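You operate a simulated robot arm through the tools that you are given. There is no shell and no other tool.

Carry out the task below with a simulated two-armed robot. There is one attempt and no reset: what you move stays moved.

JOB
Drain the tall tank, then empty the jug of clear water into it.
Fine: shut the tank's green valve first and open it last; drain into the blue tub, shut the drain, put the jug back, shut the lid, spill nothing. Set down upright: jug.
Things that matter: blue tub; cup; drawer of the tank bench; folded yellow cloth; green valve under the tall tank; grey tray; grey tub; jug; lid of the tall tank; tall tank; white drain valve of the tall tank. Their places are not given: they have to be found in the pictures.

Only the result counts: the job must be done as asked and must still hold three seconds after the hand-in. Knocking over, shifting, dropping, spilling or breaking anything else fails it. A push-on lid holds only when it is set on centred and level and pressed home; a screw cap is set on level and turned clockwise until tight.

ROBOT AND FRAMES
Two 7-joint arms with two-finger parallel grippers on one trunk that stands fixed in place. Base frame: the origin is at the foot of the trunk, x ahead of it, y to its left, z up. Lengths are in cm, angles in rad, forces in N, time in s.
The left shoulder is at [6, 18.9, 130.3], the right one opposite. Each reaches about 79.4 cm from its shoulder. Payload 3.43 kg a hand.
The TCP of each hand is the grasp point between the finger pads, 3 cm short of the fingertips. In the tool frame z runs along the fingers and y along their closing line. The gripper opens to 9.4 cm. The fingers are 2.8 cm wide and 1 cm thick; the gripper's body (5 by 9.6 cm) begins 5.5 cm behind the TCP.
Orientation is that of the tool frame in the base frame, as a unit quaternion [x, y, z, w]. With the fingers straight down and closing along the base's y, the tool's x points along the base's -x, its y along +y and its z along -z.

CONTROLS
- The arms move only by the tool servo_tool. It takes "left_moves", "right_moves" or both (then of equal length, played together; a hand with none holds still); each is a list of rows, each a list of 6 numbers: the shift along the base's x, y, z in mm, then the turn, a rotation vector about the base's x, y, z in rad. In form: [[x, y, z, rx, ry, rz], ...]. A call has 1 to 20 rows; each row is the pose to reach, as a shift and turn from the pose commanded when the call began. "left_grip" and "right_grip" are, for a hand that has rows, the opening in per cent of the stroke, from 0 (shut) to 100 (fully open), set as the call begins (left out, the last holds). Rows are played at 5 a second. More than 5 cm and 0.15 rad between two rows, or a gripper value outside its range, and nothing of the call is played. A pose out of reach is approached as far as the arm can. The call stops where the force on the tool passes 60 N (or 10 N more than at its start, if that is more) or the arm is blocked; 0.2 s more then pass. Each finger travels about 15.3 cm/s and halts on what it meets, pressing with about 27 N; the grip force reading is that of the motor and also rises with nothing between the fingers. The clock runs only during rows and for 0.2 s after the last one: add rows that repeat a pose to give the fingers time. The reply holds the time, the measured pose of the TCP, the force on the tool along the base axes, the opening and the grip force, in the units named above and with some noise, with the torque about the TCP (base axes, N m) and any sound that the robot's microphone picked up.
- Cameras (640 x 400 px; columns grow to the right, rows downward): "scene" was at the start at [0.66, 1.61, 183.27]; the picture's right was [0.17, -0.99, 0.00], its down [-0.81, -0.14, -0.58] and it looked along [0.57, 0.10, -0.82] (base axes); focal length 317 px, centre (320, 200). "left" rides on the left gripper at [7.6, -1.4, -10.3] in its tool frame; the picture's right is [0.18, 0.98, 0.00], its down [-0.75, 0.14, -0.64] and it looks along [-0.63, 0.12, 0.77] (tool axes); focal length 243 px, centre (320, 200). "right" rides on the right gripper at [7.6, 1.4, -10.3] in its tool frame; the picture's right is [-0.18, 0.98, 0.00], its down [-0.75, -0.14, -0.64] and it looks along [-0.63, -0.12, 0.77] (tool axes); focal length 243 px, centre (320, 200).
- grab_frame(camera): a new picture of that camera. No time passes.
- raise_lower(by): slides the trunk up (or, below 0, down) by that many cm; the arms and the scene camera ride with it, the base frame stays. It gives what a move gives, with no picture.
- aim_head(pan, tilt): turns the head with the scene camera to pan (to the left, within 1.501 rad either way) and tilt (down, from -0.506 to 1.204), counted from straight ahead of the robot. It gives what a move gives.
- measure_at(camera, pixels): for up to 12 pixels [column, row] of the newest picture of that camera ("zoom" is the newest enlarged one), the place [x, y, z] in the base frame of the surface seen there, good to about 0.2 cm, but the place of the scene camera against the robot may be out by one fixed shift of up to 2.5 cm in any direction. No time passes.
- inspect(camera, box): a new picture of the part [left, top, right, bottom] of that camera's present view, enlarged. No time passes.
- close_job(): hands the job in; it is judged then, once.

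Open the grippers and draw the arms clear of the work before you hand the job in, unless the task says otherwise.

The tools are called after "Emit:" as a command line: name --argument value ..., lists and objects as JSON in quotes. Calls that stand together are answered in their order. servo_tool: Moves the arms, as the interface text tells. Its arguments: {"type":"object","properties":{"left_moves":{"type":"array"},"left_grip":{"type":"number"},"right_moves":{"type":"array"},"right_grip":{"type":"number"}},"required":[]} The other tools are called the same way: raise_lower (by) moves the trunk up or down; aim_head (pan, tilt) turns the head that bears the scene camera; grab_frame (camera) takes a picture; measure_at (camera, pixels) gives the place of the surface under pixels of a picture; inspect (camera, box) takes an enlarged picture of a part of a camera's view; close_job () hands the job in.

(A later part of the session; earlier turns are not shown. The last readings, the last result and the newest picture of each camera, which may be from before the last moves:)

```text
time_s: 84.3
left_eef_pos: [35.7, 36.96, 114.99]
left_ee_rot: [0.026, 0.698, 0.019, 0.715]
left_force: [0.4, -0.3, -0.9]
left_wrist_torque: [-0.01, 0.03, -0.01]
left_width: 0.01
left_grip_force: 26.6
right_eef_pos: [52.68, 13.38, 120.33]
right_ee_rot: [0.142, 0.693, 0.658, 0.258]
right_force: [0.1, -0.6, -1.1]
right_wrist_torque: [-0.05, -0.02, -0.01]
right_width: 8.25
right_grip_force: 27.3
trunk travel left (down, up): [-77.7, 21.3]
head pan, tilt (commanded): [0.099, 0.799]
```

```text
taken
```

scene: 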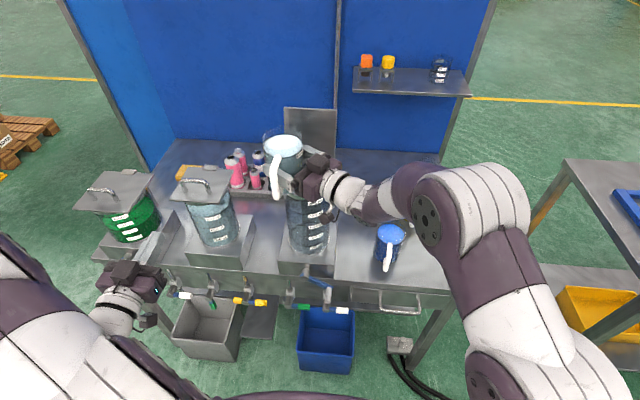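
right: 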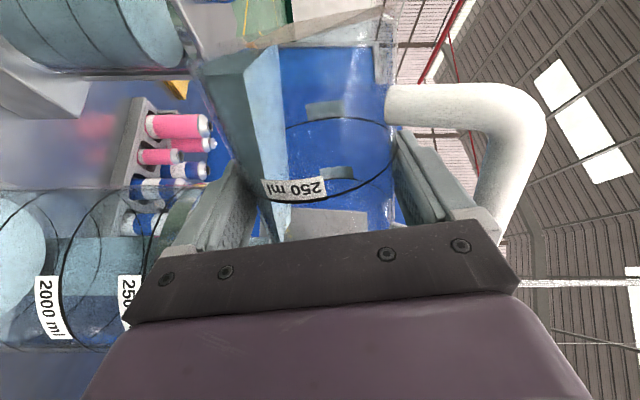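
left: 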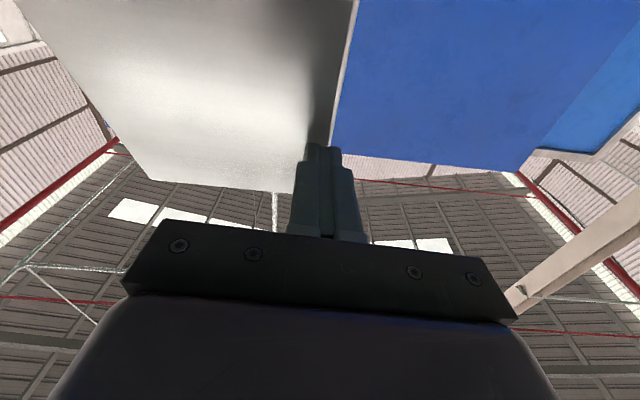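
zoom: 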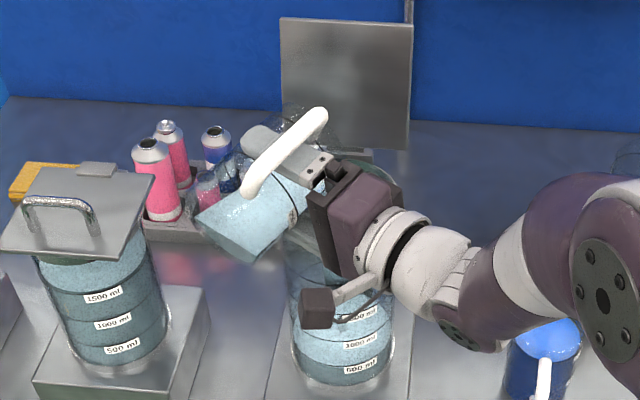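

Only a small wedge of water remains in the jug. I'll continue to 120° and hold to drain it fully.

Emit:
servo_tool --right_moves '[[1.3, -0.8, 1.7, 0.0238, 0.0366, 0], [2.6, -1.7, 3.5, 0.0476, 0.0732, 0], [4.0, -2.6, 5.2, 0.0713, 0.1098, 0], [5.5, -3.6, 7, 0.0951, 0.1464, 0], [7.0, -4.6, 9, 0.1189, 0.183, 0], [8.6, -5.7, 11, 0.1427, 0.2197, 0], [10.4, -6.8, 13, 0.1665, 0.2563, 0], [12.2, -7.9, 15, 0.1903, 0.2929, 0], [14.1, -9.2, 16.7, 0.214, 0.3295, 0], [16.0, -10.5, 18.5, 0.2378, 0.3661, 0], [18.0, -11.8, 20.2, 0.2616, 0.4027, 0], [20.1, -13.1, 22, 0.2854, 0.4393, 0], [24.3, -15.8, 24.5, 0.3329, 0.5125, 0], [28.8, -18.7, 27, 0.3805, 0.5858, 0], [28.8, -18.7, 27, 0.3805, 0.5858, 0], [28.8, -18.7, 27, 0.3805, 0.5858, 0], [28.8, -18.7, 27, 0.3805, 0.5858, 0], [28.8, -18.7, 27, 0.3805, 0.5858, 0], [28.8, -18.7, 27, 0.3805, 0.5858, 0], [28.8, -18.7, 27, 0.3805, 0.5858, 0]]'

Emit:
inspect --camera "scene" --box '[240, 100, 360, 260]'

Emit:
grab_frame --camera "right"

```text
time_s: 88.5
left_eef_pos: [35.65, 37.1, 114.98]
left_ee_rot: [0.025, 0.698, 0.02, 0.715]
left_force: [-0.7, 0.4, -1.0]
left_wrist_torque: [0.0, 0.03, -0.03]
left_width: 0.0
left_grip_force: 27.1
right_eef_pos: [55.73, 11.37, 123.18]
right_ee_rot: [0.371, 0.603, 0.706, 0.018]
right_force: [-0.5, 0.8, -1.2]
right_wrist_torque: [0.0, 0.01, -0.03]
right_width: 8.23
right_grip_force: 26.6
trunk travel left (down, up): [-77.7, 21.3]
head pan, tilt (commanded): [0.099, 0.799]
```

```text
2.50 times, centred on (300, 180) of scene
```

zoom: 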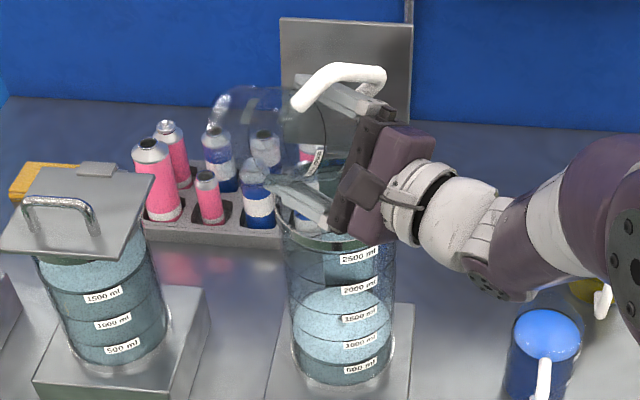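

```text
taken
```

right: 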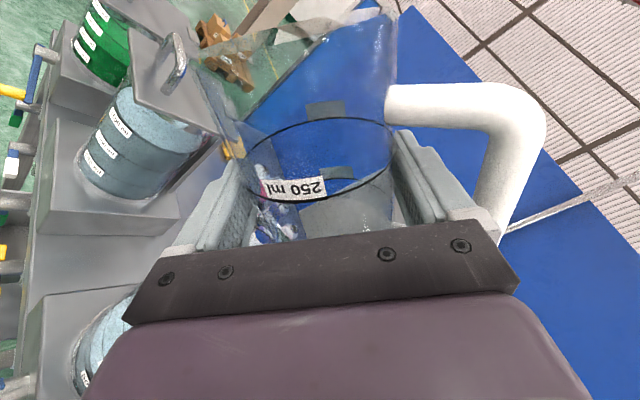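

The jug looks empty. I'll enlarge the right camera's view to check for any remaining drops.

Emit:
inspect --camera "right" --box '[220, 0, 460, 240]'

Emit:
inspect --camera "scene" --box '[270, 180, 340, 260]'

```text
1.67 times, centred on (340, 120) of right
```

zoom: 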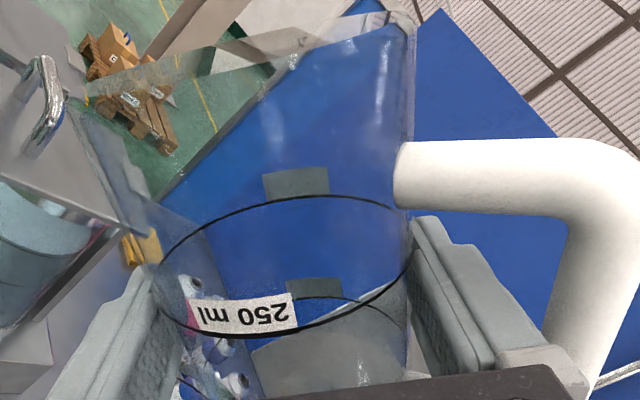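

```text
5.00 times, centred on (305, 220) of scene
```

zoom: 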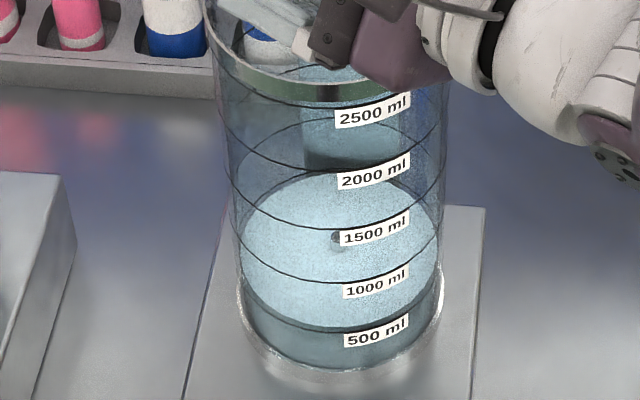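

The tank reads 500 ml of clear water and the jug is empty. I'll roll the jug back upright along the reverse path.

Emit:
servo_tool --right_moves '[[-6.6, 4.3, -3.7, -0.0713, -0.1098, 0], [-12.8, 8.2, -8.5, -0.1427, -0.2197, 0], [-18.4, 11.9, -14, -0.214, -0.3295, 0], [-23.3, 15.1, -20, -0.2854, -0.4393, 0], [-27.5, 17.9, -25.2, -0.3567, -0.5492, 0], [-30.9, 20, -30, -0.428, -0.659, 0], [-33.4, 21.7, -34.2, -0.4994, -0.7688, 0], [-35, 22.7, -37, -0.5707, -0.8786, 0], [-35.5, 23.1, -35, -0.642, -0.9885, 0], [-35.3, 22.9, -31, -0.7134, -1.0983, 0], [-34, 22.1, -23.8, -0.7847, -1.2081, 0], [-31.8, 20.6, -14, -0.856, -1.318, 0], [-28.7, 18.6, -5, -0.9274, -1.4278, 0], [-24.8, 16, 0, -0.9987, -1.5376, 0], [-20, 13, 0, -1.0701, -1.6475, 0], [-14.7, 9.5, 0, -1.1414, -1.7573, 0]]'

Emit:
inspect --camera "scene" --box '[240, 100, 360, 260]'

```text
time_s: 91.9
left_eef_pos: [35.67, 36.93, 115.16]
left_ee_rot: [0.025, 0.698, 0.02, 0.715]
left_force: [-1.2, 0.7, -0.2]
left_wrist_torque: [0.02, -0.01, 0.03]
left_width: 0.01
left_grip_force: 27.1
right_eef_pos: [54.24, 12.27, 123.28]
right_ee_rot: [-0.338, 0.621, 0.337, 0.622]
right_force: [0.3, 0.4, -1.0]
right_wrist_torque: [-0.05, -0.03, 0.0]
right_width: 8.23
right_grip_force: 26.9
trunk travel left (down, up): [-77.7, 21.3]
head pan, tilt (commanded): [0.099, 0.799]
```

```text
2.50 times, centred on (300, 180) of scene
```

zoom: 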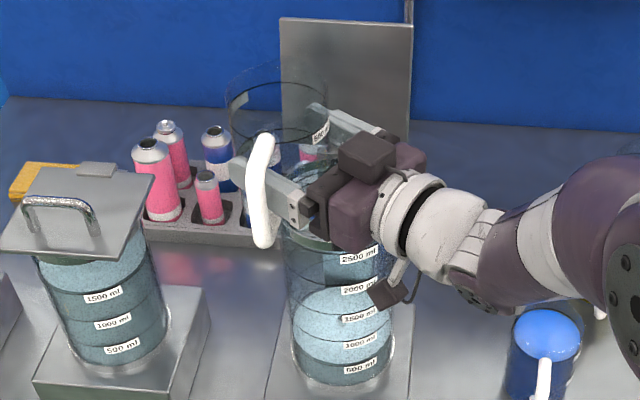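

The jug is upright and empty. I'll carry it back along the same route to above its place.

Emit:
servo_tool --right_moves '[[3, -20, 0, 0, 0, 0], [7, -55, 0, 0, 0, 0], [12, -90, 0, 0, 0, 0], [18, -125, 0, 0, 0, 0], [24, -160, -10, 0, 0, 0], [30, -195, -25, 0, 0, 0], [36, -230, -45, 0, 0, 0], [42, -265, -65, 0, 0, 0], [48, -300, -85, 0, 0, 0], [54, -335, -105, 0, 0, 0], [60, -370, -125, 0, 0, 0], [66, -405, -143, 0, 0, 0], [71, -435, -158, 0, 0, 0], [75, -455, -168, 0, 0, 0], [78.4, -470, -173.5, 0, 0, 0], [78.4, -470, -173.5, 0, 0, 0]]'

Emit:
aim_head --pan -0.499 --tilt 0.901

Emit:
grab_frame --camera "scene"

Emit:
grab_frame --camera "right"

```text
time_s: 95.3
left_eef_pos: [35.68, 37.07, 115.04]
left_ee_rot: [0.025, 0.698, 0.02, 0.715]
left_force: [0.2, 0.9, 0.8]
left_wrist_torque: [-0.02, -0.01, -0.01]
left_width: 0.02
left_grip_force: 27.1
right_eef_pos: [62.13, -34.77, 105.91]
right_ee_rot: [-0.338, 0.621, 0.338, 0.621]
right_force: [-0.5, 0.4, -0.2]
right_wrist_torque: [0.03, -0.01, 0.02]
right_width: 8.22
right_grip_force: 27.1
trunk travel left (down, up): [-77.7, 21.3]
head pan, tilt (commanded): [0.099, 0.799]
```

```text
time_s: 96.3
left_eef_pos: [35.61, 36.98, 114.96]
left_ee_rot: [0.025, 0.698, 0.02, 0.715]
left_force: [-0.6, -0.4, -0.6]
left_wrist_torque: [-0.01, -0.01, 0.02]
left_width: 0.0
left_grip_force: 27.2
right_eef_pos: [62.12, -34.69, 105.76]
right_ee_rot: [-0.337, 0.621, 0.337, 0.622]
right_force: [0.1, 0.2, -0.4]
right_wrist_torque: [-0.03, 0.0, 0.01]
right_width: 8.22
right_grip_force: 26.7
trunk travel left (down, up): [-77.7, 21.3]
head pan, tilt (commanded): [-0.499, 0.901]
```

```text
taken
```

scene: 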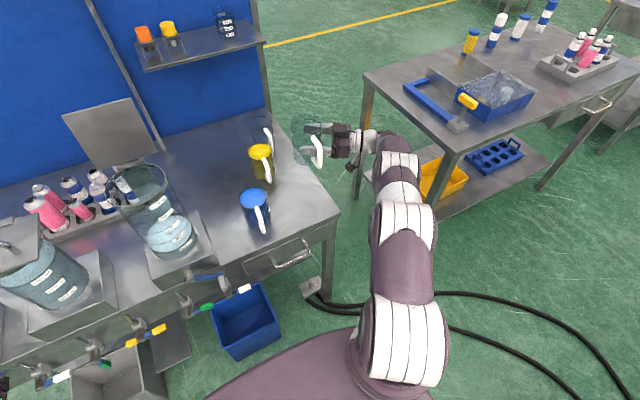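

```text
taken
```

right: 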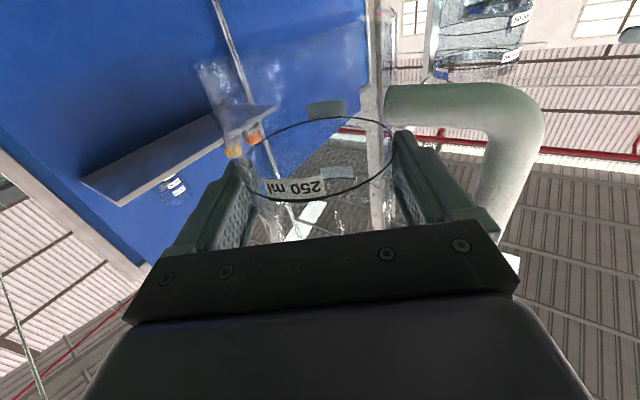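

The grip has not slipped (label in the same place). I'll lower the trunk by 18.6 cm, leaving the last few millimetres for a gentle touch-down.

Emit:
raise_lower --by -18.5

Emit:
inspect --camera "scene" --box '[260, 90, 420, 210]'

Emit:
grab_frame --camera "right"

```text
time_s: 98.3
left_eef_pos: [35.61, 37.03, 96.45]
left_ee_rot: [0.026, 0.698, 0.019, 0.715]
left_force: [-0.5, -1.0, -0.2]
left_wrist_torque: [-0.02, 0.01, -0.01]
left_width: 0.0
left_grip_force: 26.6
right_eef_pos: [62.02, -34.59, 87.4]
right_ee_rot: [-0.337, 0.621, 0.337, 0.621]
right_force: [-0.1, -0.3, -1.8]
right_wrist_torque: [-0.04, 0.02, -0.02]
right_width: 8.22
right_grip_force: 26.8
trunk travel left (down, up): [-59.2, 39.8]
head pan, tilt (commanded): [-0.499, 0.901]
```

```text
3.33 times, centred on (340, 150) of scene
```

zoom: 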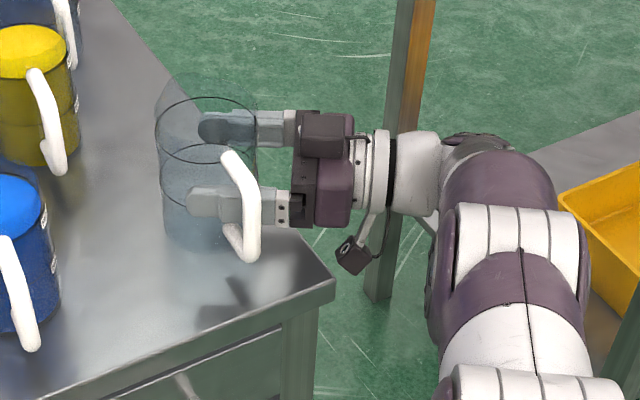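

```text
taken
```

right: 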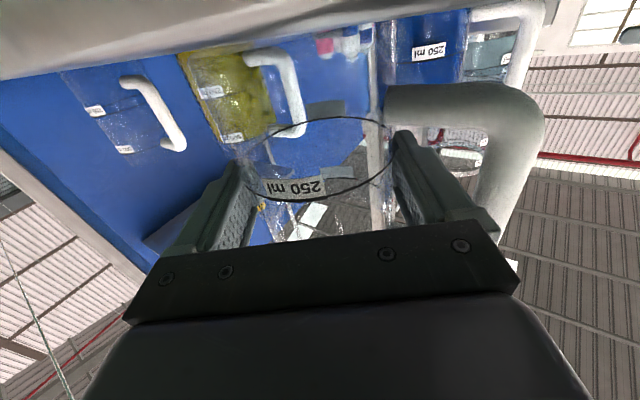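

Now about 6 mm above the original height; I'll lower gently in 2 mm steps.

Emit:
servo_tool --right_moves '[[0, 0, -1.5, 0, 0, 0], [0, 0, -3, 0, 0, 0], [0, 0, -4.5, 0, 0, 0], [0, 0, -4.5, 0, 0, 0]]'

Emit:
servo_tool --right_moves '[[0, 0, -1, 0, 0, 0], [0, 0, -1.5, 0, 0, 0], [0, 0, -1.5, 0, 0, 0]]'

Emit:
inspect --camera "right" --box '[180, 0, 500, 200]'

```text
time_s: 99.3
left_eef_pos: [35.64, 37.01, 96.57]
left_ee_rot: [0.025, 0.698, 0.019, 0.715]
left_force: [0.0, -0.1, -0.4]
left_wrist_torque: [0.01, 0.02, -0.01]
left_width: 0.03
left_grip_force: 27.5
right_eef_pos: [61.98, -34.7, 86.94]
right_ee_rot: [-0.337, 0.621, 0.338, 0.621]
right_force: [0.3, 0.1, 2.1]
right_wrist_torque: [-0.04, 0.05, -0.03]
right_width: 8.21
right_grip_force: 27.0
trunk travel left (down, up): [-59.2, 39.8]
head pan, tilt (commanded): [-0.499, 0.901]
```

```text
time_s: 100.1
left_eef_pos: [35.51, 37.0, 96.5]
left_ee_rot: [0.025, 0.698, 0.019, 0.715]
left_force: [-0.6, -0.3, 0.5]
left_wrist_torque: [-0.03, 0.01, 0.03]
left_width: 0.01
left_grip_force: 27.1
right_eef_pos: [62.03, -34.58, 86.82]
right_ee_rot: [-0.338, 0.621, 0.337, 0.622]
right_force: [0.5, -1.5, 9.8]
right_wrist_torque: [0.05, 0.2, 0.0]
right_width: 8.22
right_grip_force: 27.4
trunk travel left (down, up): [-59.2, 39.8]
head pan, tilt (commanded): [-0.499, 0.901]
```

```text
2.00 times, centred on (340, 100) of right
```

zoom: 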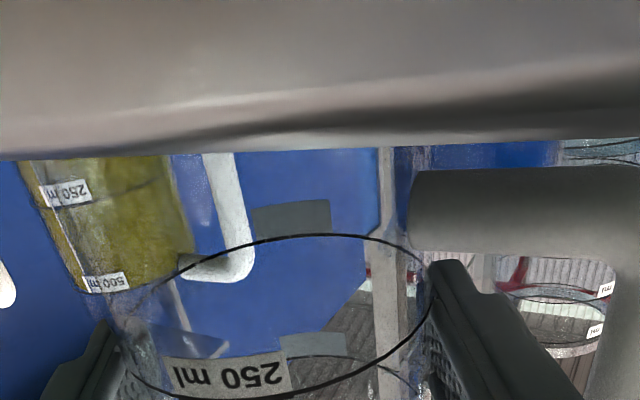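

The jug is standing on the bench (9.8 N contact). I'll ease up by 1 mm and open the gripper.

Emit:
servo_tool --right_moves '[[0, 0, 1, 0, 0, 0], [0, 0, 1, 0, 0, 0]]'

Emit:
servo_tool --right_moves '[[0, 0, 0, 0, 0, 0], [0, 0, 0, 0, 0, 0], [0, 0, 0, 0, 0, 0], [0, 0, 0, 0, 0, 0]]' --right_grip 100

Emit:
grab_frame --camera "right"

Emit:
inspect --camera "scene" --box '[260, 90, 420, 210]'

```text
time_s: 100.7
left_eef_pos: [35.55, 37.11, 96.5]
left_ee_rot: [0.026, 0.698, 0.018, 0.715]
left_force: [-0.2, 0.7, -0.2]
left_wrist_torque: [-0.06, -0.01, 0.03]
left_width: 0.0
left_grip_force: 27.0
right_eef_pos: [62.14, -34.59, 86.77]
right_ee_rot: [-0.337, 0.621, 0.337, 0.622]
right_force: [2.7, -0.7, 7.5]
right_wrist_torque: [0.05, -0.1, -0.08]
right_width: 8.2
right_grip_force: 26.5
trunk travel left (down, up): [-59.2, 39.8]
head pan, tilt (commanded): [-0.499, 0.901]
```

```text
time_s: 101.7
left_eef_pos: [35.59, 36.88, 96.57]
left_ee_rot: [0.026, 0.698, 0.02, 0.715]
left_force: [-1.0, -0.5, 1.1]
left_wrist_torque: [-0.01, 0.01, -0.01]
left_width: 0.0
left_grip_force: 27.1
right_eef_pos: [62.06, -34.63, 86.69]
right_ee_rot: [-0.338, 0.621, 0.338, 0.621]
right_force: [-0.1, 0.2, 0.6]
right_wrist_torque: [0.0, 0.01, -0.03]
right_width: 9.41
right_grip_force: 0.1
trunk travel left (down, up): [-59.2, 39.8]
head pan, tilt (commanded): [-0.499, 0.901]
```

```text
taken
```

right: 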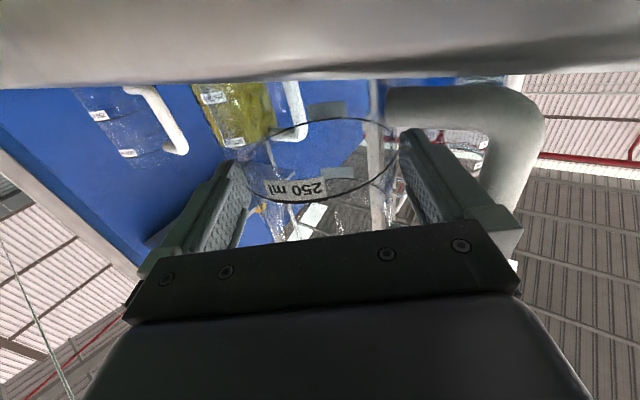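

```text
3.33 times, centred on (340, 150) of scene
```

zoom: 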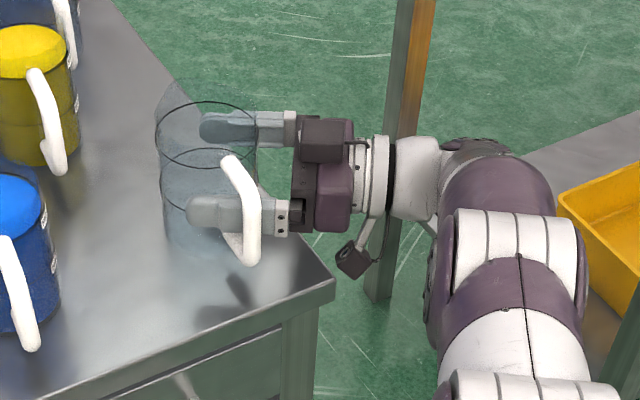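

The jug is released and stands upright. I'll withdraw the fingers straight back along the hand's axis by 8 cm.

Emit:
servo_tool --right_moves '[[-5.5, -8.4, 0, 0, 0, 0], [-13.6, -21, 0, 0, 0, 0], [-21.8, -33.6, 0, 0, 0, 0], [-30, -46.1, 0, 0, 0, 0], [-38.2, -58.7, 0, 0, 0, 0], [-43.6, -67.1, 0, 0, 0, 0]]'

Emit:
inspect --camera "scene" --box '[260, 90, 420, 210]'

Emit:
grab_frame --camera "right"

```text
time_s: 103.1
left_eef_pos: [35.66, 37.03, 96.48]
left_ee_rot: [0.026, 0.698, 0.021, 0.715]
left_force: [0.5, -0.4, 0.2]
left_wrist_torque: [0.03, -0.05, -0.02]
left_width: 0.0
left_grip_force: 26.7
right_eef_pos: [57.8, -41.28, 86.85]
right_ee_rot: [-0.337, 0.621, 0.338, 0.622]
right_force: [-0.3, -0.5, -0.1]
right_wrist_torque: [0.02, 0.04, -0.03]
right_width: 9.42
right_grip_force: 0.1
trunk travel left (down, up): [-59.2, 39.8]
head pan, tilt (commanded): [-0.499, 0.901]
```

```text
3.33 times, centred on (340, 150) of scene
```

zoom: 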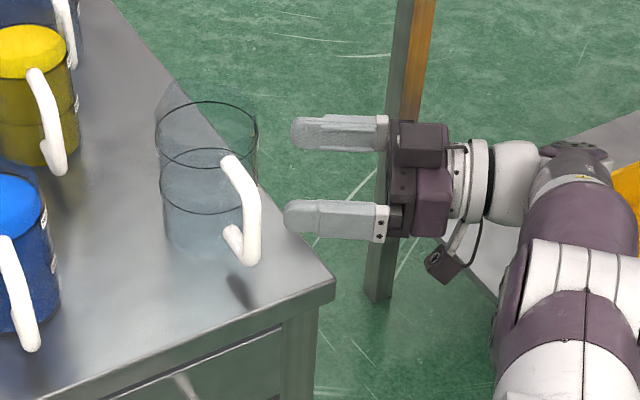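

```text
taken
```

right: 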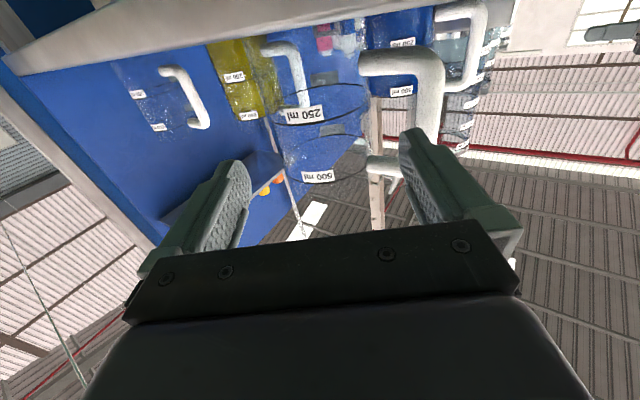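

The jug is back in its place, upright. Next is the lid: I'll raise the trunk by 37 cm so the left hand can reach over the lid's top edge, and bring the right arm up with it.

Emit:
raise_lower --by 37

Emit:
servo_tool --right_moves '[[-30, 0, -10, 0, 0, 0], [-60, 10, -20, 0, 0, 0], [-90, 20, -30, 0, 0, 0], [-120, 30, -40, 0, 0, 0]]'

Emit:
aim_head --pan 0.1 --tilt 0.95

Emit:
grab_frame --camera "scene"

Emit:
grab_frame --camera "left"

```text
time_s: 106.7
left_eef_pos: [35.55, 37.07, 133.45]
left_ee_rot: [0.025, 0.698, 0.02, 0.715]
left_force: [-0.4, 0.0, 0.5]
left_wrist_torque: [0.01, 0.03, 0.01]
left_width: 0.01
left_grip_force: 27.0
right_eef_pos: [57.67, -41.29, 123.87]
right_ee_rot: [-0.337, 0.622, 0.338, 0.621]
right_force: [-0.1, -0.9, 0.2]
right_wrist_torque: [0.0, -0.01, -0.01]
right_width: 9.4
right_grip_force: 0.0
trunk travel left (down, up): [-96.2, 2.8]
head pan, tilt (commanded): [-0.499, 0.901]
```

```text
time_s: 107.7
left_eef_pos: [35.53, 36.96, 133.56]
left_ee_rot: [0.026, 0.698, 0.019, 0.716]
left_force: [-0.7, -0.4, 0.3]
left_wrist_torque: [-0.01, 0.0, 0.01]
left_width: 0.0
left_grip_force: 27.6
right_eef_pos: [45.57, -38.28, 119.82]
right_ee_rot: [-0.337, 0.621, 0.337, 0.622]
right_force: [-0.3, 0.7, -0.3]
right_wrist_torque: [0.0, -0.02, 0.02]
right_width: 9.4
right_grip_force: 0.0
trunk travel left (down, up): [-96.2, 2.8]
head pan, tilt (commanded): [-0.499, 0.901]
```

```text
time_s: 108.7
left_eef_pos: [35.59, 37.06, 133.5]
left_ee_rot: [0.025, 0.698, 0.019, 0.715]
left_force: [-0.7, 0.5, 0.7]
left_wrist_torque: [0.0, -0.04, -0.02]
left_width: 0.03
left_grip_force: 27.0
right_eef_pos: [45.73, -38.43, 119.77]
right_ee_rot: [-0.338, 0.621, 0.338, 0.621]
right_force: [-0.2, 0.2, 0.3]
right_wrist_torque: [0.0, -0.02, 0.0]
right_width: 9.42
right_grip_force: 0.0
trunk travel left (down, up): [-96.2, 2.8]
head pan, tilt (commanded): [0.099, 0.949]
```

```text
taken
```

scene: 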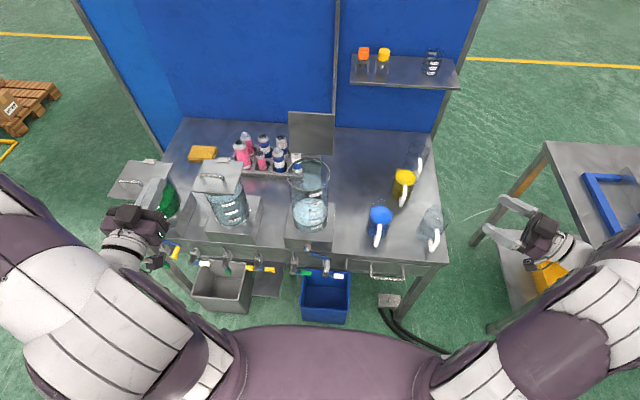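

```text
taken
```

left: 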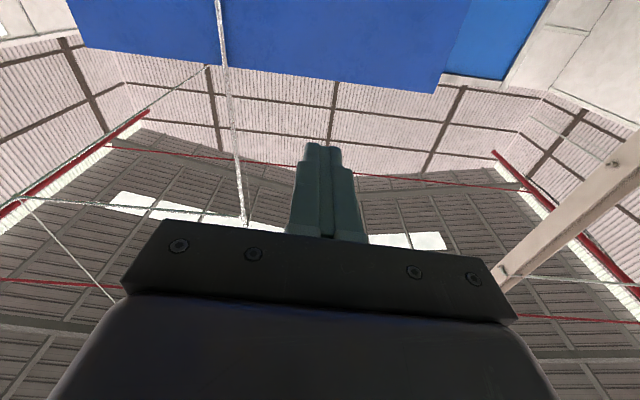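

The jug stands upright in place at (432,230) and the tank holds clear water. Now I'll roll the left hand −94° about its pointing axis so that its fingers open vertically, while moving to about (42, 22, 138).

Emit:
servo_tool --left_moves '[[5, -12, 4, -0.136, 0, 0], [10, -25, 8, -0.272, 0, 0], [16, -37, 12, -0.409, 0, 0], [21, -50, 15, -0.545, 0, 0], [27, -62, 19, -0.681, 0, 0], [32, -75, 23, -0.817, 0, 0], [37, -87, 27, -0.953, 0, 0], [43, -100, 30, -1.09, 0, 0], [48, -112, 34, -1.226, 0, 0], [53, -125, 38, -1.362, 0, 0], [59, -137, 42, -1.498, 0, 0], [64, -150, 45, -1.634, 0, 0]]'

Emit:
grab_frame --camera "scene"

Emit:
grab_frame --camera "left"

```text
time_s: 111.3
left_eef_pos: [42.06, 21.89, 138.03]
left_ee_rot: [-0.505, 0.491, -0.496, 0.508]
left_force: [-0.2, 0.4, 0.4]
left_wrist_torque: [-0.02, 0.0, -0.01]
left_width: 0.01
left_grip_force: 26.9
right_eef_pos: [45.63, -38.4, 119.72]
right_ee_rot: [-0.338, 0.621, 0.338, 0.621]
right_force: [0.2, -0.5, -0.5]
right_wrist_torque: [0.0, 0.01, 0.0]
right_width: 9.41
right_grip_force: 0.0
trunk travel left (down, up): [-96.2, 2.8]
head pan, tilt (commanded): [0.099, 0.949]
```

```text
taken
```

scene: 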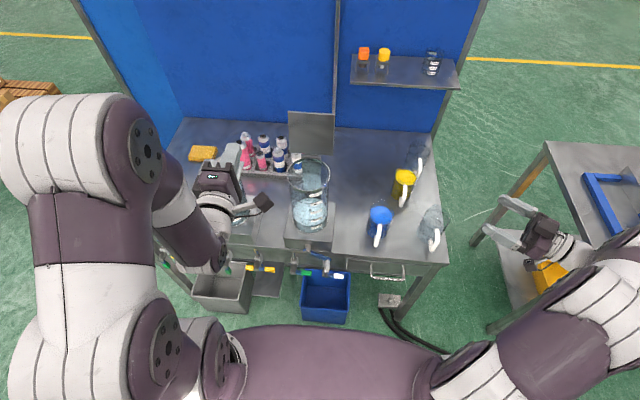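

```text
taken
```

left: 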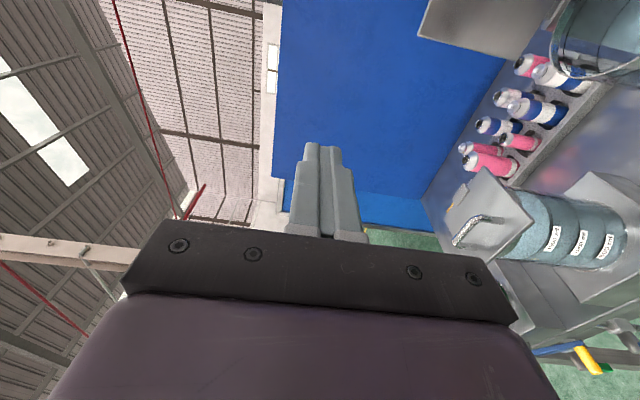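

The roll succeeded (tool y now points straight down). I'll measure the open lid's top edge from the scene camera before approaching.

Emit:
inspect --camera "scene" --box '[270, 95, 350, 175]'

Emit:
measure_at --camera "zoom" --pixels '[[155, 78], [240, 85], [320, 92], [150, 150], [240, 160], [320, 165], [152, 200], [240, 215], [315, 218], [148, 220], [147, 80], [330, 160]]'

```text
5.00 times, centred on (310, 135) of scene
```

zoom: 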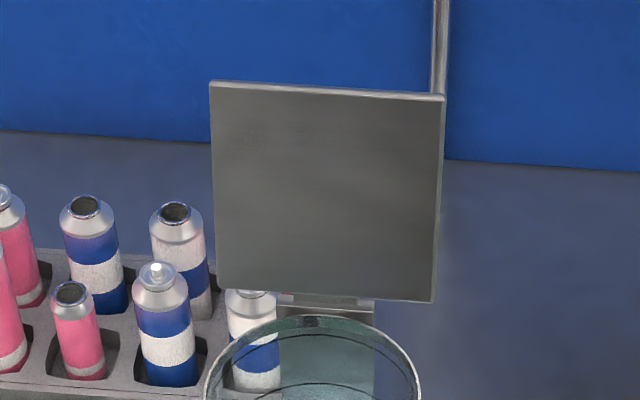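

```text
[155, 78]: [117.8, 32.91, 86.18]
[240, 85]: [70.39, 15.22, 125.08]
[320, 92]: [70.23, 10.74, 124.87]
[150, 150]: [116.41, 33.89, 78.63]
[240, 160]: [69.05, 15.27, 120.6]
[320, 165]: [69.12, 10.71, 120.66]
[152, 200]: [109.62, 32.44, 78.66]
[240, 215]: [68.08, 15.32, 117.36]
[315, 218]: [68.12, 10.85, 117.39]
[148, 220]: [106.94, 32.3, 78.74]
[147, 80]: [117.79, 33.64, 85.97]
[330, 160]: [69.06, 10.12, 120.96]
```

The lid's top edge is near (70.7, y 3.8–16.8, 126.3). I'll pitch the left hand down by 50° with fingers opened to 43 %, moving to about (54, 17, 142), well in front of the lid.

Emit:
servo_tool --left_moves '[[17, -7, 6, 0, 0.125, 0], [34, -14, 11, 0, 0.249, 0], [51, -21, 17, 0, 0.374, 0], [68, -28, 23, 0, 0.499, 0], [85, -35, 29, 0, 0.624, 0], [102, -42, 34, 0, 0.748, 0], [119, -49, 40, 0, 0.873, 0], [119, -54, 40, 0, 0.873, 0]]' --left_grip 43

Emit:
grab_frame --camera "scene"

Emit:
grab_frame --camera "left"

```text
time_s: 113.1
left_eef_pos: [53.51, 15.01, 142.18]
left_ee_rot: [-0.634, 0.664, -0.309, 0.249]
left_force: [0.2, 0.2, 0.0]
left_wrist_torque: [0.04, 0.0, 0.02]
left_width: 4.02
left_grip_force: 0.0
left hand out of reach, approached as far as the arm can: row 6, 7, 8
right_eef_pos: [45.65, -38.43, 119.86]
right_ee_rot: [-0.338, 0.621, 0.337, 0.621]
right_force: [-0.8, -0.4, 0.2]
right_wrist_torque: [0.0, -0.01, 0.04]
right_width: 9.39
right_grip_force: 0.0
trunk travel left (down, up): [-96.2, 2.8]
head pan, tilt (commanded): [0.099, 0.949]
```

```text
taken
```

scene: 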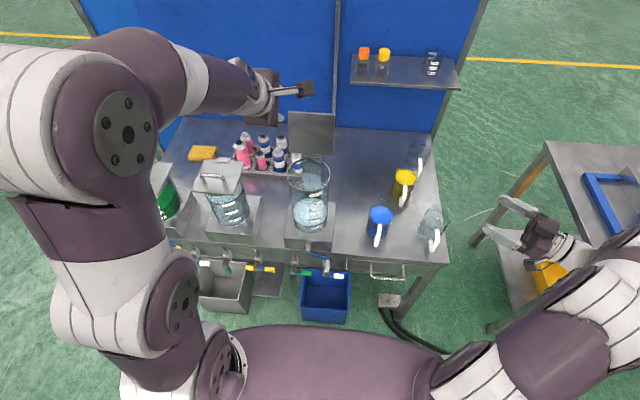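

```text
taken
```

left: 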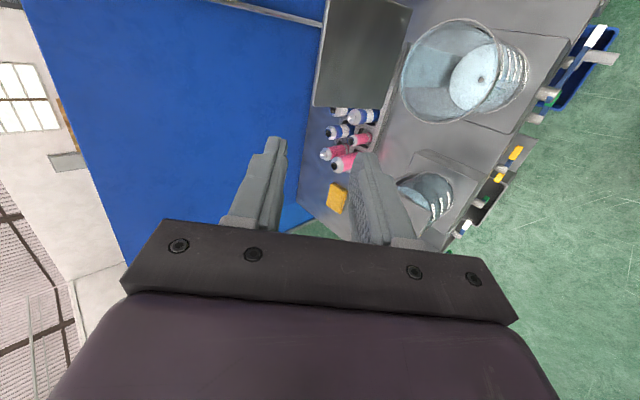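

The hand got to about 43° of pitch. I'll move on to the pre-hook pose (65.8, 16.3, 130.8) and correct the remaining orientation on the way.

Emit:
servo_tool --left_moves '[[20, 2, -18, 0, 0, 0], [45, 4, -40, 0.013, 0.023, 0.014], [70, 7, -65, 0.026, 0.045, 0.028], [95, 10, -90, 0.046, 0.08, 0.049], [123, 13, -114, 0.066, 0.113, 0.069], [123, 13, -114, 0.066, 0.113, 0.069]]'

Emit:
grab_frame --camera "left"

Emit:
inspect --camera "scene" --box '[240, 60, 360, 180]'

```text
time_s: 114.5
left_eef_pos: [65.68, 16.32, 130.78]
left_ee_rot: [-0.663, 0.665, -0.243, 0.243]
left_force: [0.1, 0.0, -0.2]
left_wrist_torque: [0.0, 0.03, -0.03]
left_width: 4.03
left_grip_force: 0.2
right_eef_pos: [45.54, -38.42, 119.77]
right_ee_rot: [-0.338, 0.621, 0.337, 0.622]
right_force: [-0.3, 0.0, 0.2]
right_wrist_torque: [0.01, 0.0, 0.01]
right_width: 9.38
right_grip_force: 0.1
trunk travel left (down, up): [-96.2, 2.8]
head pan, tilt (commanded): [0.099, 0.949]
```

```text
taken
```

left: 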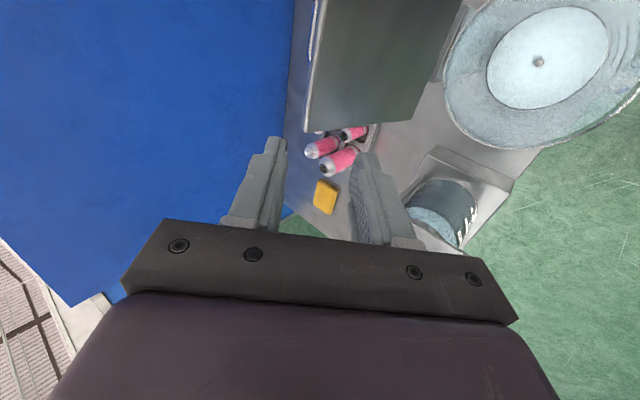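

```text
3.33 times, centred on (300, 120) of scene
```

zoom: 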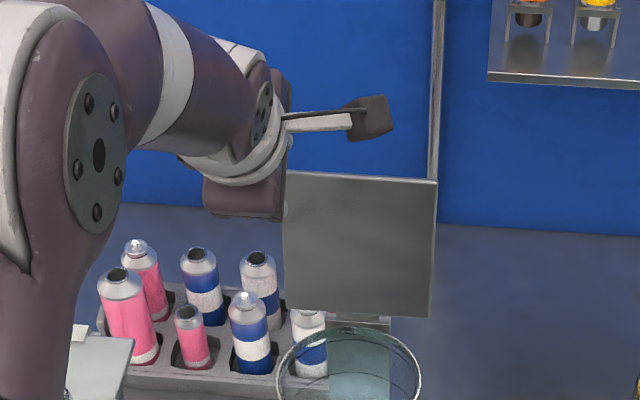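

β is now 49.8°. The lid's top edge (line from (307,130) to (325,0) in the left image) lies between the two fingers. I'll measure that edge precisely with the left camera.

Emit:
inspect --camera "left" --box '[230, 0, 470, 170]'

Emit:
measure_at --camera "zoom" --pixels '[[212, 330], [225, 250], [235, 150], [245, 60], [300, 320], [400, 325], [480, 315], [300, 200], [205, 300], [215, 200], [218, 330], [470, 200]]'

```text
2.35 times, centred on (350, 85) of left
```

zoom: 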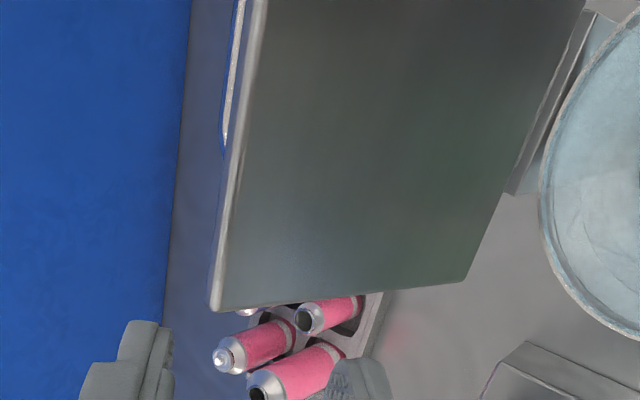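

```text
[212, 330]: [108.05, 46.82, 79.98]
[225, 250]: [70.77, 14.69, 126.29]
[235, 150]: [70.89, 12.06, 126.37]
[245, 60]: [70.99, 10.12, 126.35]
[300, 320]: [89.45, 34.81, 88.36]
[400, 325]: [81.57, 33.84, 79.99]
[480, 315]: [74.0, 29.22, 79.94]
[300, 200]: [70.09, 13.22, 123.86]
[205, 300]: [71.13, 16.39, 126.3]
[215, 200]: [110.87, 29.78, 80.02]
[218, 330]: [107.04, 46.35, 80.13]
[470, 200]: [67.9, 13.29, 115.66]
```

Edge at (70.75, 126.3), lid inclined 15° backward; hinge fitted at (67.6, 113.1). I'll advance along the fingers by 5 cm so that the lid's top edge comes between them.

Emit:
servo_tool --left_moves '[[8, 0, -9.5, 0, 0, 0], [16.5, 0, -19, 0, 0, 0], [25, 0, -28.8, 0, 0, 0], [33.4, 0, -38.4, 0, 0, 0], [33.4, 0, -38.4, 0, 0, 0]]'

Emit:
grab_frame --camera "left"

Emit:
inspect --camera "scene" --box '[240, 60, 360, 180]'

```text
time_s: 115.7
left_eef_pos: [68.87, 16.35, 127.08]
left_ee_rot: [-0.663, 0.665, -0.243, 0.242]
left_force: [0.2, 0.0, 0.1]
left_wrist_torque: [0.02, 0.04, 0.0]
left_width: 4.05
left_grip_force: 0.1
right_eef_pos: [45.63, -38.5, 119.83]
right_ee_rot: [-0.338, 0.621, 0.338, 0.621]
right_force: [-0.2, 0.8, 0.5]
right_wrist_torque: [0.02, -0.01, 0.04]
right_width: 9.43
right_grip_force: 0.0
trunk travel left (down, up): [-96.2, 2.8]
head pan, tilt (commanded): [0.099, 0.949]
```

```text
taken
```

left: 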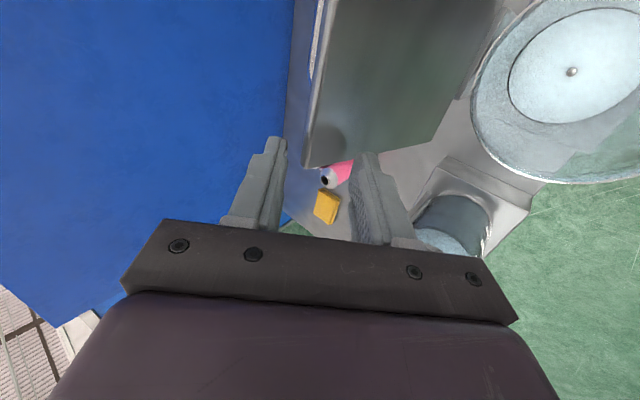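

```text
3.33 times, centred on (300, 120) of scene
```

zoom: 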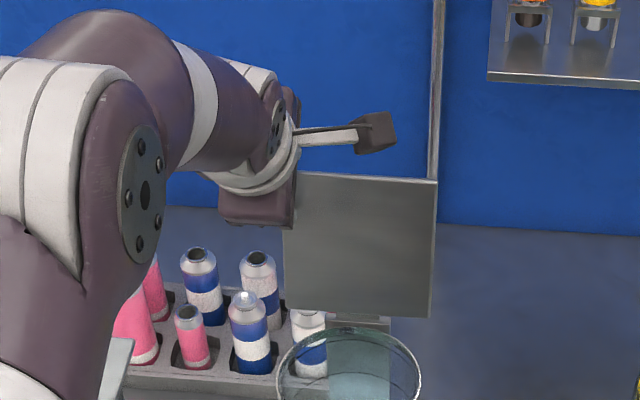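

The lid's corner is between the fingers. I'll pull gently: first move so the rear finger touches the lid's back, then draw it toward vertical (θ≈93°).

Emit:
servo_tool --left_moves '[[-3, 0, -3.2, 0, 0, 0], [-6.2, 0, -6.4, 0, 0, 0], [-11.5, 0, -5, 0, 0, 0], [-17.5, 0, -3.8, 0, 0, 0], [-23, 0, -3, 0, 0, 0], [-28.9, 0, -2.3, 0, 0, 0]]'

Emit:
grab_frame --camera "left"

Emit:
inspect --camera "left" --box '[200, 60, 440, 250]'

```text
time_s: 117.1
left_eef_pos: [66.11, 16.38, 126.75]
left_ee_rot: [-0.663, 0.665, -0.242, 0.243]
left_force: [0.3, -0.9, 0.1]
left_wrist_torque: [0.01, -0.02, -0.01]
left_width: 4.07
left_grip_force: 0.1
right_eef_pos: [45.6, -38.36, 119.77]
right_ee_rot: [-0.338, 0.621, 0.338, 0.622]
right_force: [-0.1, 0.4, -0.7]
right_wrist_torque: [0.01, 0.0, 0.0]
right_width: 9.4
right_grip_force: 0.0
trunk travel left (down, up): [-96.2, 2.8]
head pan, tilt (commanded): [0.099, 0.949]
```

```text
taken
```

left: 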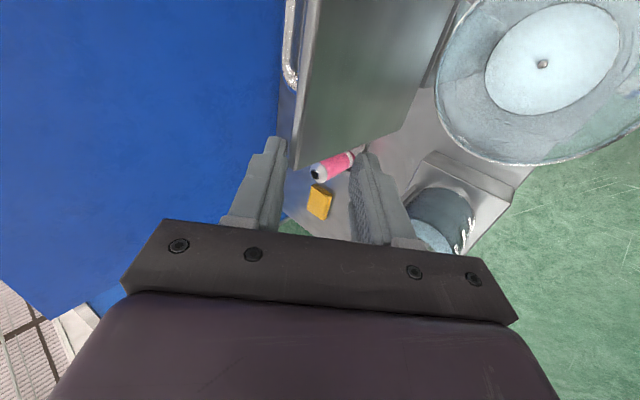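

```text
2.11 times, centred on (320, 155) of left
```

zoom: 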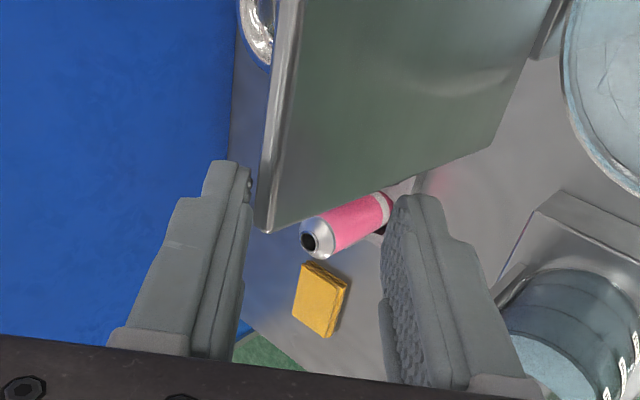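

I'll measure the lid's plane again to see whether it follows the finger.

Emit:
measure_at --camera "zoom" --pixels '[[300, 180], [400, 80], [480, 100], [285, 100], [268, 215], [262, 200], [280, 60], [420, 150], [275, 150]]'

```text
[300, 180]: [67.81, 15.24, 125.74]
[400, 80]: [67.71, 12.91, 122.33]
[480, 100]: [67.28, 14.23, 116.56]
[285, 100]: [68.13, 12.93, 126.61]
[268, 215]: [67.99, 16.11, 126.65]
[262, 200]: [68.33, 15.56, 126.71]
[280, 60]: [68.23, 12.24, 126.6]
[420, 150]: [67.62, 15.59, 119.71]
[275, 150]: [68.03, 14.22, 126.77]
```

The lid follows the finger: now at θ≈93°. I'll narrow the fingers to 30 % to reduce the play before passing vertical.

Emit:
servo_tool --left_moves '[[0, 0, 0, 0, 0, 0], [0, 0, 0, 0, 0, 0], [0, 0, 0, 0, 0, 0]]' --left_grip 30

Emit:
inspect --camera "left" --box '[200, 60, 440, 250]'

Emit:
measure_at --camera "zoom" --pixels '[[320, 180], [400, 80], [480, 100], [300, 100], [290, 215], [440, 150]]'

```text
time_s: 117.9
left_eef_pos: [66.19, 16.21, 126.66]
left_ee_rot: [-0.664, 0.665, -0.242, 0.243]
left_force: [-0.3, 0.2, -1.2]
left_wrist_torque: [-0.01, -0.01, 0.0]
left_width: 2.82
left_grip_force: 0.0
right_eef_pos: [45.62, -38.46, 119.89]
right_ee_rot: [-0.338, 0.621, 0.338, 0.621]
right_force: [0.2, -0.2, 0.6]
right_wrist_torque: [0.03, 0.01, 0.01]
right_width: 9.4
right_grip_force: 0.1
trunk travel left (down, up): [-96.2, 2.8]
head pan, tilt (commanded): [0.099, 0.949]
```

```text
2.11 times, centred on (320, 155) of left
```

zoom: 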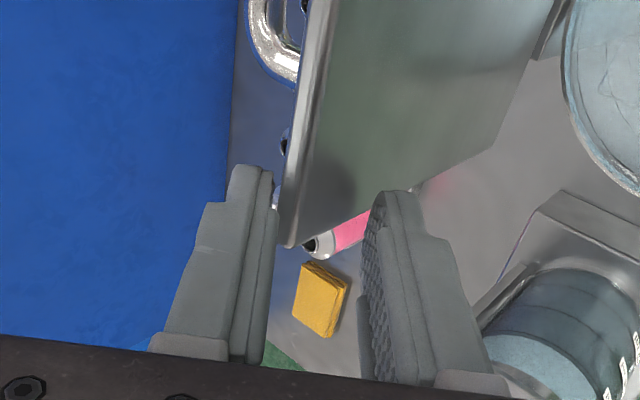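

```text
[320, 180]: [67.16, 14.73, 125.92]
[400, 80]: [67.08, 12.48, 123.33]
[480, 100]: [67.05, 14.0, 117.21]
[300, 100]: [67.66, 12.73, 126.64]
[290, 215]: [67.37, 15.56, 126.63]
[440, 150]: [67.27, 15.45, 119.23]
```

Lid at ≈90°. I'll pull it just past vertical so that it comes to rest on the front finger.

Emit:
servo_tool --left_moves '[[-5, 0, 0.5, 0, 0, 0], [-10, 0, 1, 0, 0, 0], [-14.6, 0, 1.4, 0, 0, 0], [-14.6, 0, 1.4, 0, 0, 0]]'

Emit:
inspect --camera "left" --box '[200, 60, 440, 250]'

Emit:
measure_at --camera "zoom" --pixels '[[330, 180], [400, 80], [480, 100], [320, 100], [310, 215], [440, 150]]'

```text
time_s: 118.9
left_eef_pos: [64.56, 16.37, 126.9]
left_ee_rot: [-0.663, 0.665, -0.243, 0.244]
left_force: [0.9, 0.7, 0.8]
left_wrist_torque: [-0.01, 0.01, 0.01]
left_width: 2.81
left_grip_force: 0.1
right_eef_pos: [45.65, -38.36, 119.8]
right_ee_rot: [-0.338, 0.621, 0.337, 0.622]
right_force: [0.3, -0.7, 0.2]
right_wrist_torque: [-0.04, 0.01, -0.03]
right_width: 9.43
right_grip_force: 0.0
trunk travel left (down, up): [-96.2, 2.8]
head pan, tilt (commanded): [0.099, 0.949]
```

```text
2.11 times, centred on (320, 155) of left
```

zoom: 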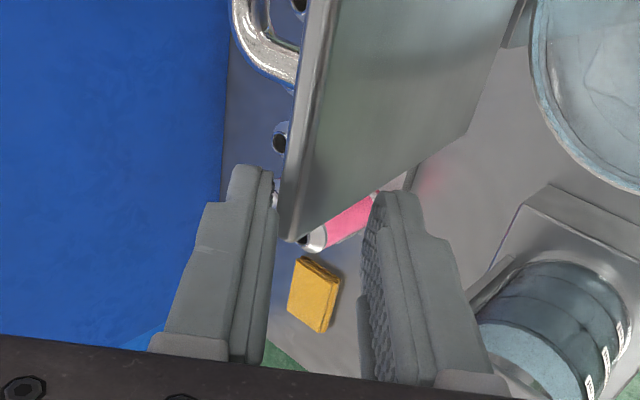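

```text
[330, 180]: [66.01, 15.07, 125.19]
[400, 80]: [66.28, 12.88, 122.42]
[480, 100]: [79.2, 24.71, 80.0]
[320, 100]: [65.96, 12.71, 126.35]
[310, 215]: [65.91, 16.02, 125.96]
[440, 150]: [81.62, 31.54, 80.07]
```

The lid leans forward at ≈84°, held in the finger cage. I'll follow the closing arc down to about 60°.

Emit:
servo_tool --left_moves '[[-6, 0, 4, 0, 0, 0], [-12.5, 0, 5, 0, 0, 0], [-17.5, 0, 4, 0, 0, 0], [-22.3, 0, 2.4, 0, 0, 0], [-27, 0, 0.5, 0, 0, 0], [-31.8, 0, -1.3, 0, 0, 0], [-36.4, 0, -3.6, 0, 0, 0], [-40.9, 0, -6, 0, 0, 0]]'

Emit:
grab_frame --camera "left"

Emit:
inspect --camera "left" --box '[200, 60, 440, 250]'

Emit:
measure_at --camera "zoom" --pixels '[[330, 180], [380, 100], [400, 60], [330, 100], [300, 215], [350, 150]]'

```text
time_s: 120.7
left_eef_pos: [60.59, 16.34, 126.23]
left_ee_rot: [-0.663, 0.665, -0.243, 0.243]
left_force: [-0.7, 0.8, -0.2]
left_wrist_torque: [-0.02, -0.01, 0.02]
left_width: 2.84
left_grip_force: 0.5
right_eef_pos: [45.62, -38.44, 119.84]
right_ee_rot: [-0.337, 0.622, 0.338, 0.621]
right_force: [-0.3, 1.1, -0.5]
right_wrist_torque: [0.01, 0.02, -0.02]
right_width: 9.39
right_grip_force: 0.0
trunk travel left (down, up): [-96.2, 2.8]
head pan, tilt (commanded): [0.099, 0.949]
```

```text
taken
```

left: 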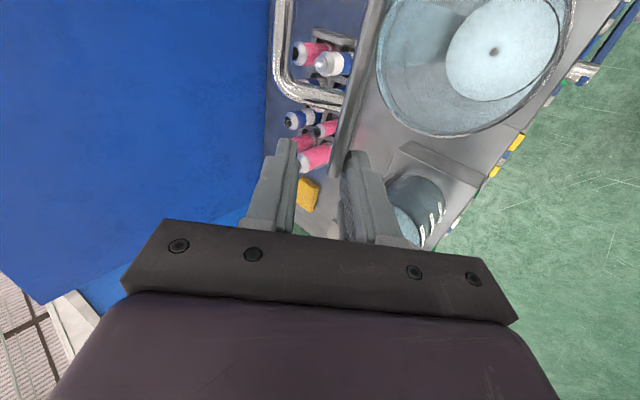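

```text
2.11 times, centred on (320, 155) of left
```

zoom: 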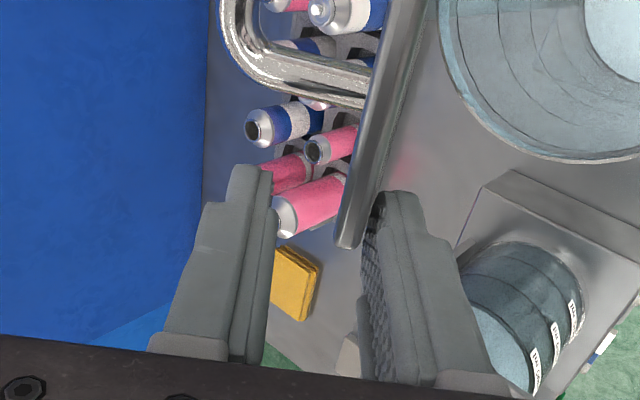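

```text
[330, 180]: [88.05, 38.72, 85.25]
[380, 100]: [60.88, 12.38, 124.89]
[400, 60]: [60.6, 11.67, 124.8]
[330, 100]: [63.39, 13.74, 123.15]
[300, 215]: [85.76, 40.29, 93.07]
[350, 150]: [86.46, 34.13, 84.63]
```

The lid now rests on the front finger at ≈61°. I'll continue lowering along the arc, pitching the hand up with the lid, to about 20°.

Emit:
servo_tool --left_moves '[[-4.4, 0, -2.8, 0, 0, 0], [-8.7, 0, -5.6, 0, 0, 0], [-12.7, 0, -8.8, 0, 0, 0], [-16.7, 0, -12.1, 0, 0, 0], [-21.7, 0, -16.1, 0, -0.0436, 0], [-26.8, 0, -20.1, 0, -0.0873, 0], [-31.5, 0, -24.6, 0, -0.1309, 0], [-36.2, 0, -29.1, 0, -0.1745, 0], [-40.5, 0, -33.9, 0, -0.2182, 0], [-44.8, 0, -38.7, 0, -0.2618, 0], [-48.7, 0, -44, 0, -0.3054, 0], [-52.5, 0, -49.2, 0, -0.3491, 0], [-55.9, 0, -54.7, 0, -0.3927, 0], [-59.2, 0, -60.1, 0, -0.4363, 0], [-62.2, 0, -65.9, 0, -0.48, 0], [-65.1, 0, -71.7, 0, -0.5236, 0]]'

Emit:
grab_frame --camera "left"

Emit:
inspect --camera "scene" --box '[240, 80, 360, 220]'

```text
time_s: 124.1
left_eef_pos: [54.07, 16.38, 119.21]
left_ee_rot: [-0.578, 0.579, -0.407, 0.407]
left_force: [-0.1, 0.3, 0.0]
left_wrist_torque: [0.01, -0.01, 0.05]
left_width: 2.81
left_grip_force: 0.1
left hand out of reach, approached as far as the arm can: row 8, 9, 10, 11
right_eef_pos: [45.65, -38.41, 119.92]
right_ee_rot: [-0.338, 0.621, 0.338, 0.621]
right_force: [0.2, 0.3, 0.4]
right_wrist_torque: [-0.02, 0.0, -0.01]
right_width: 9.41
right_grip_force: 0.0
trunk travel left (down, up): [-96.2, 2.8]
head pan, tilt (commanded): [0.099, 0.949]
```

```text
taken
```

left: 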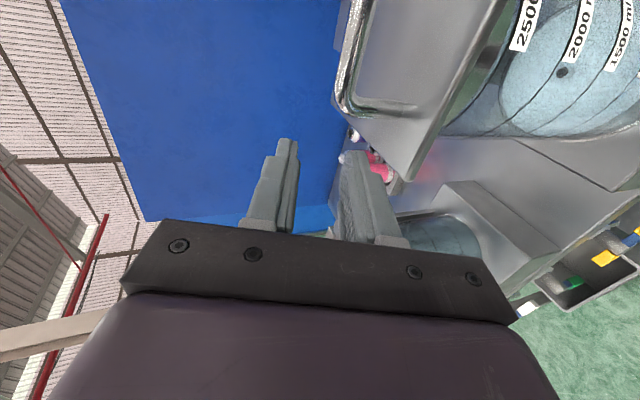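

```text
2.86 times, centred on (300, 150) of scene
```

zoom: 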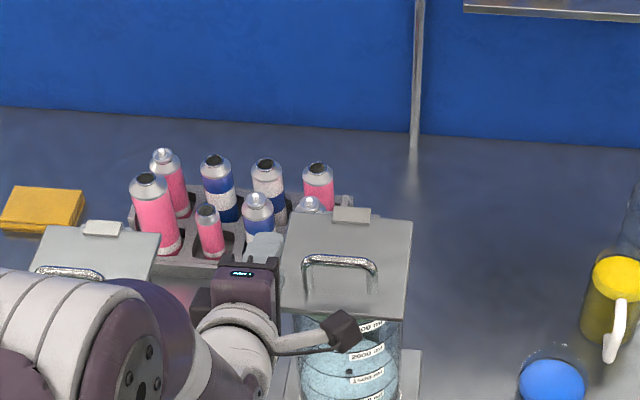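

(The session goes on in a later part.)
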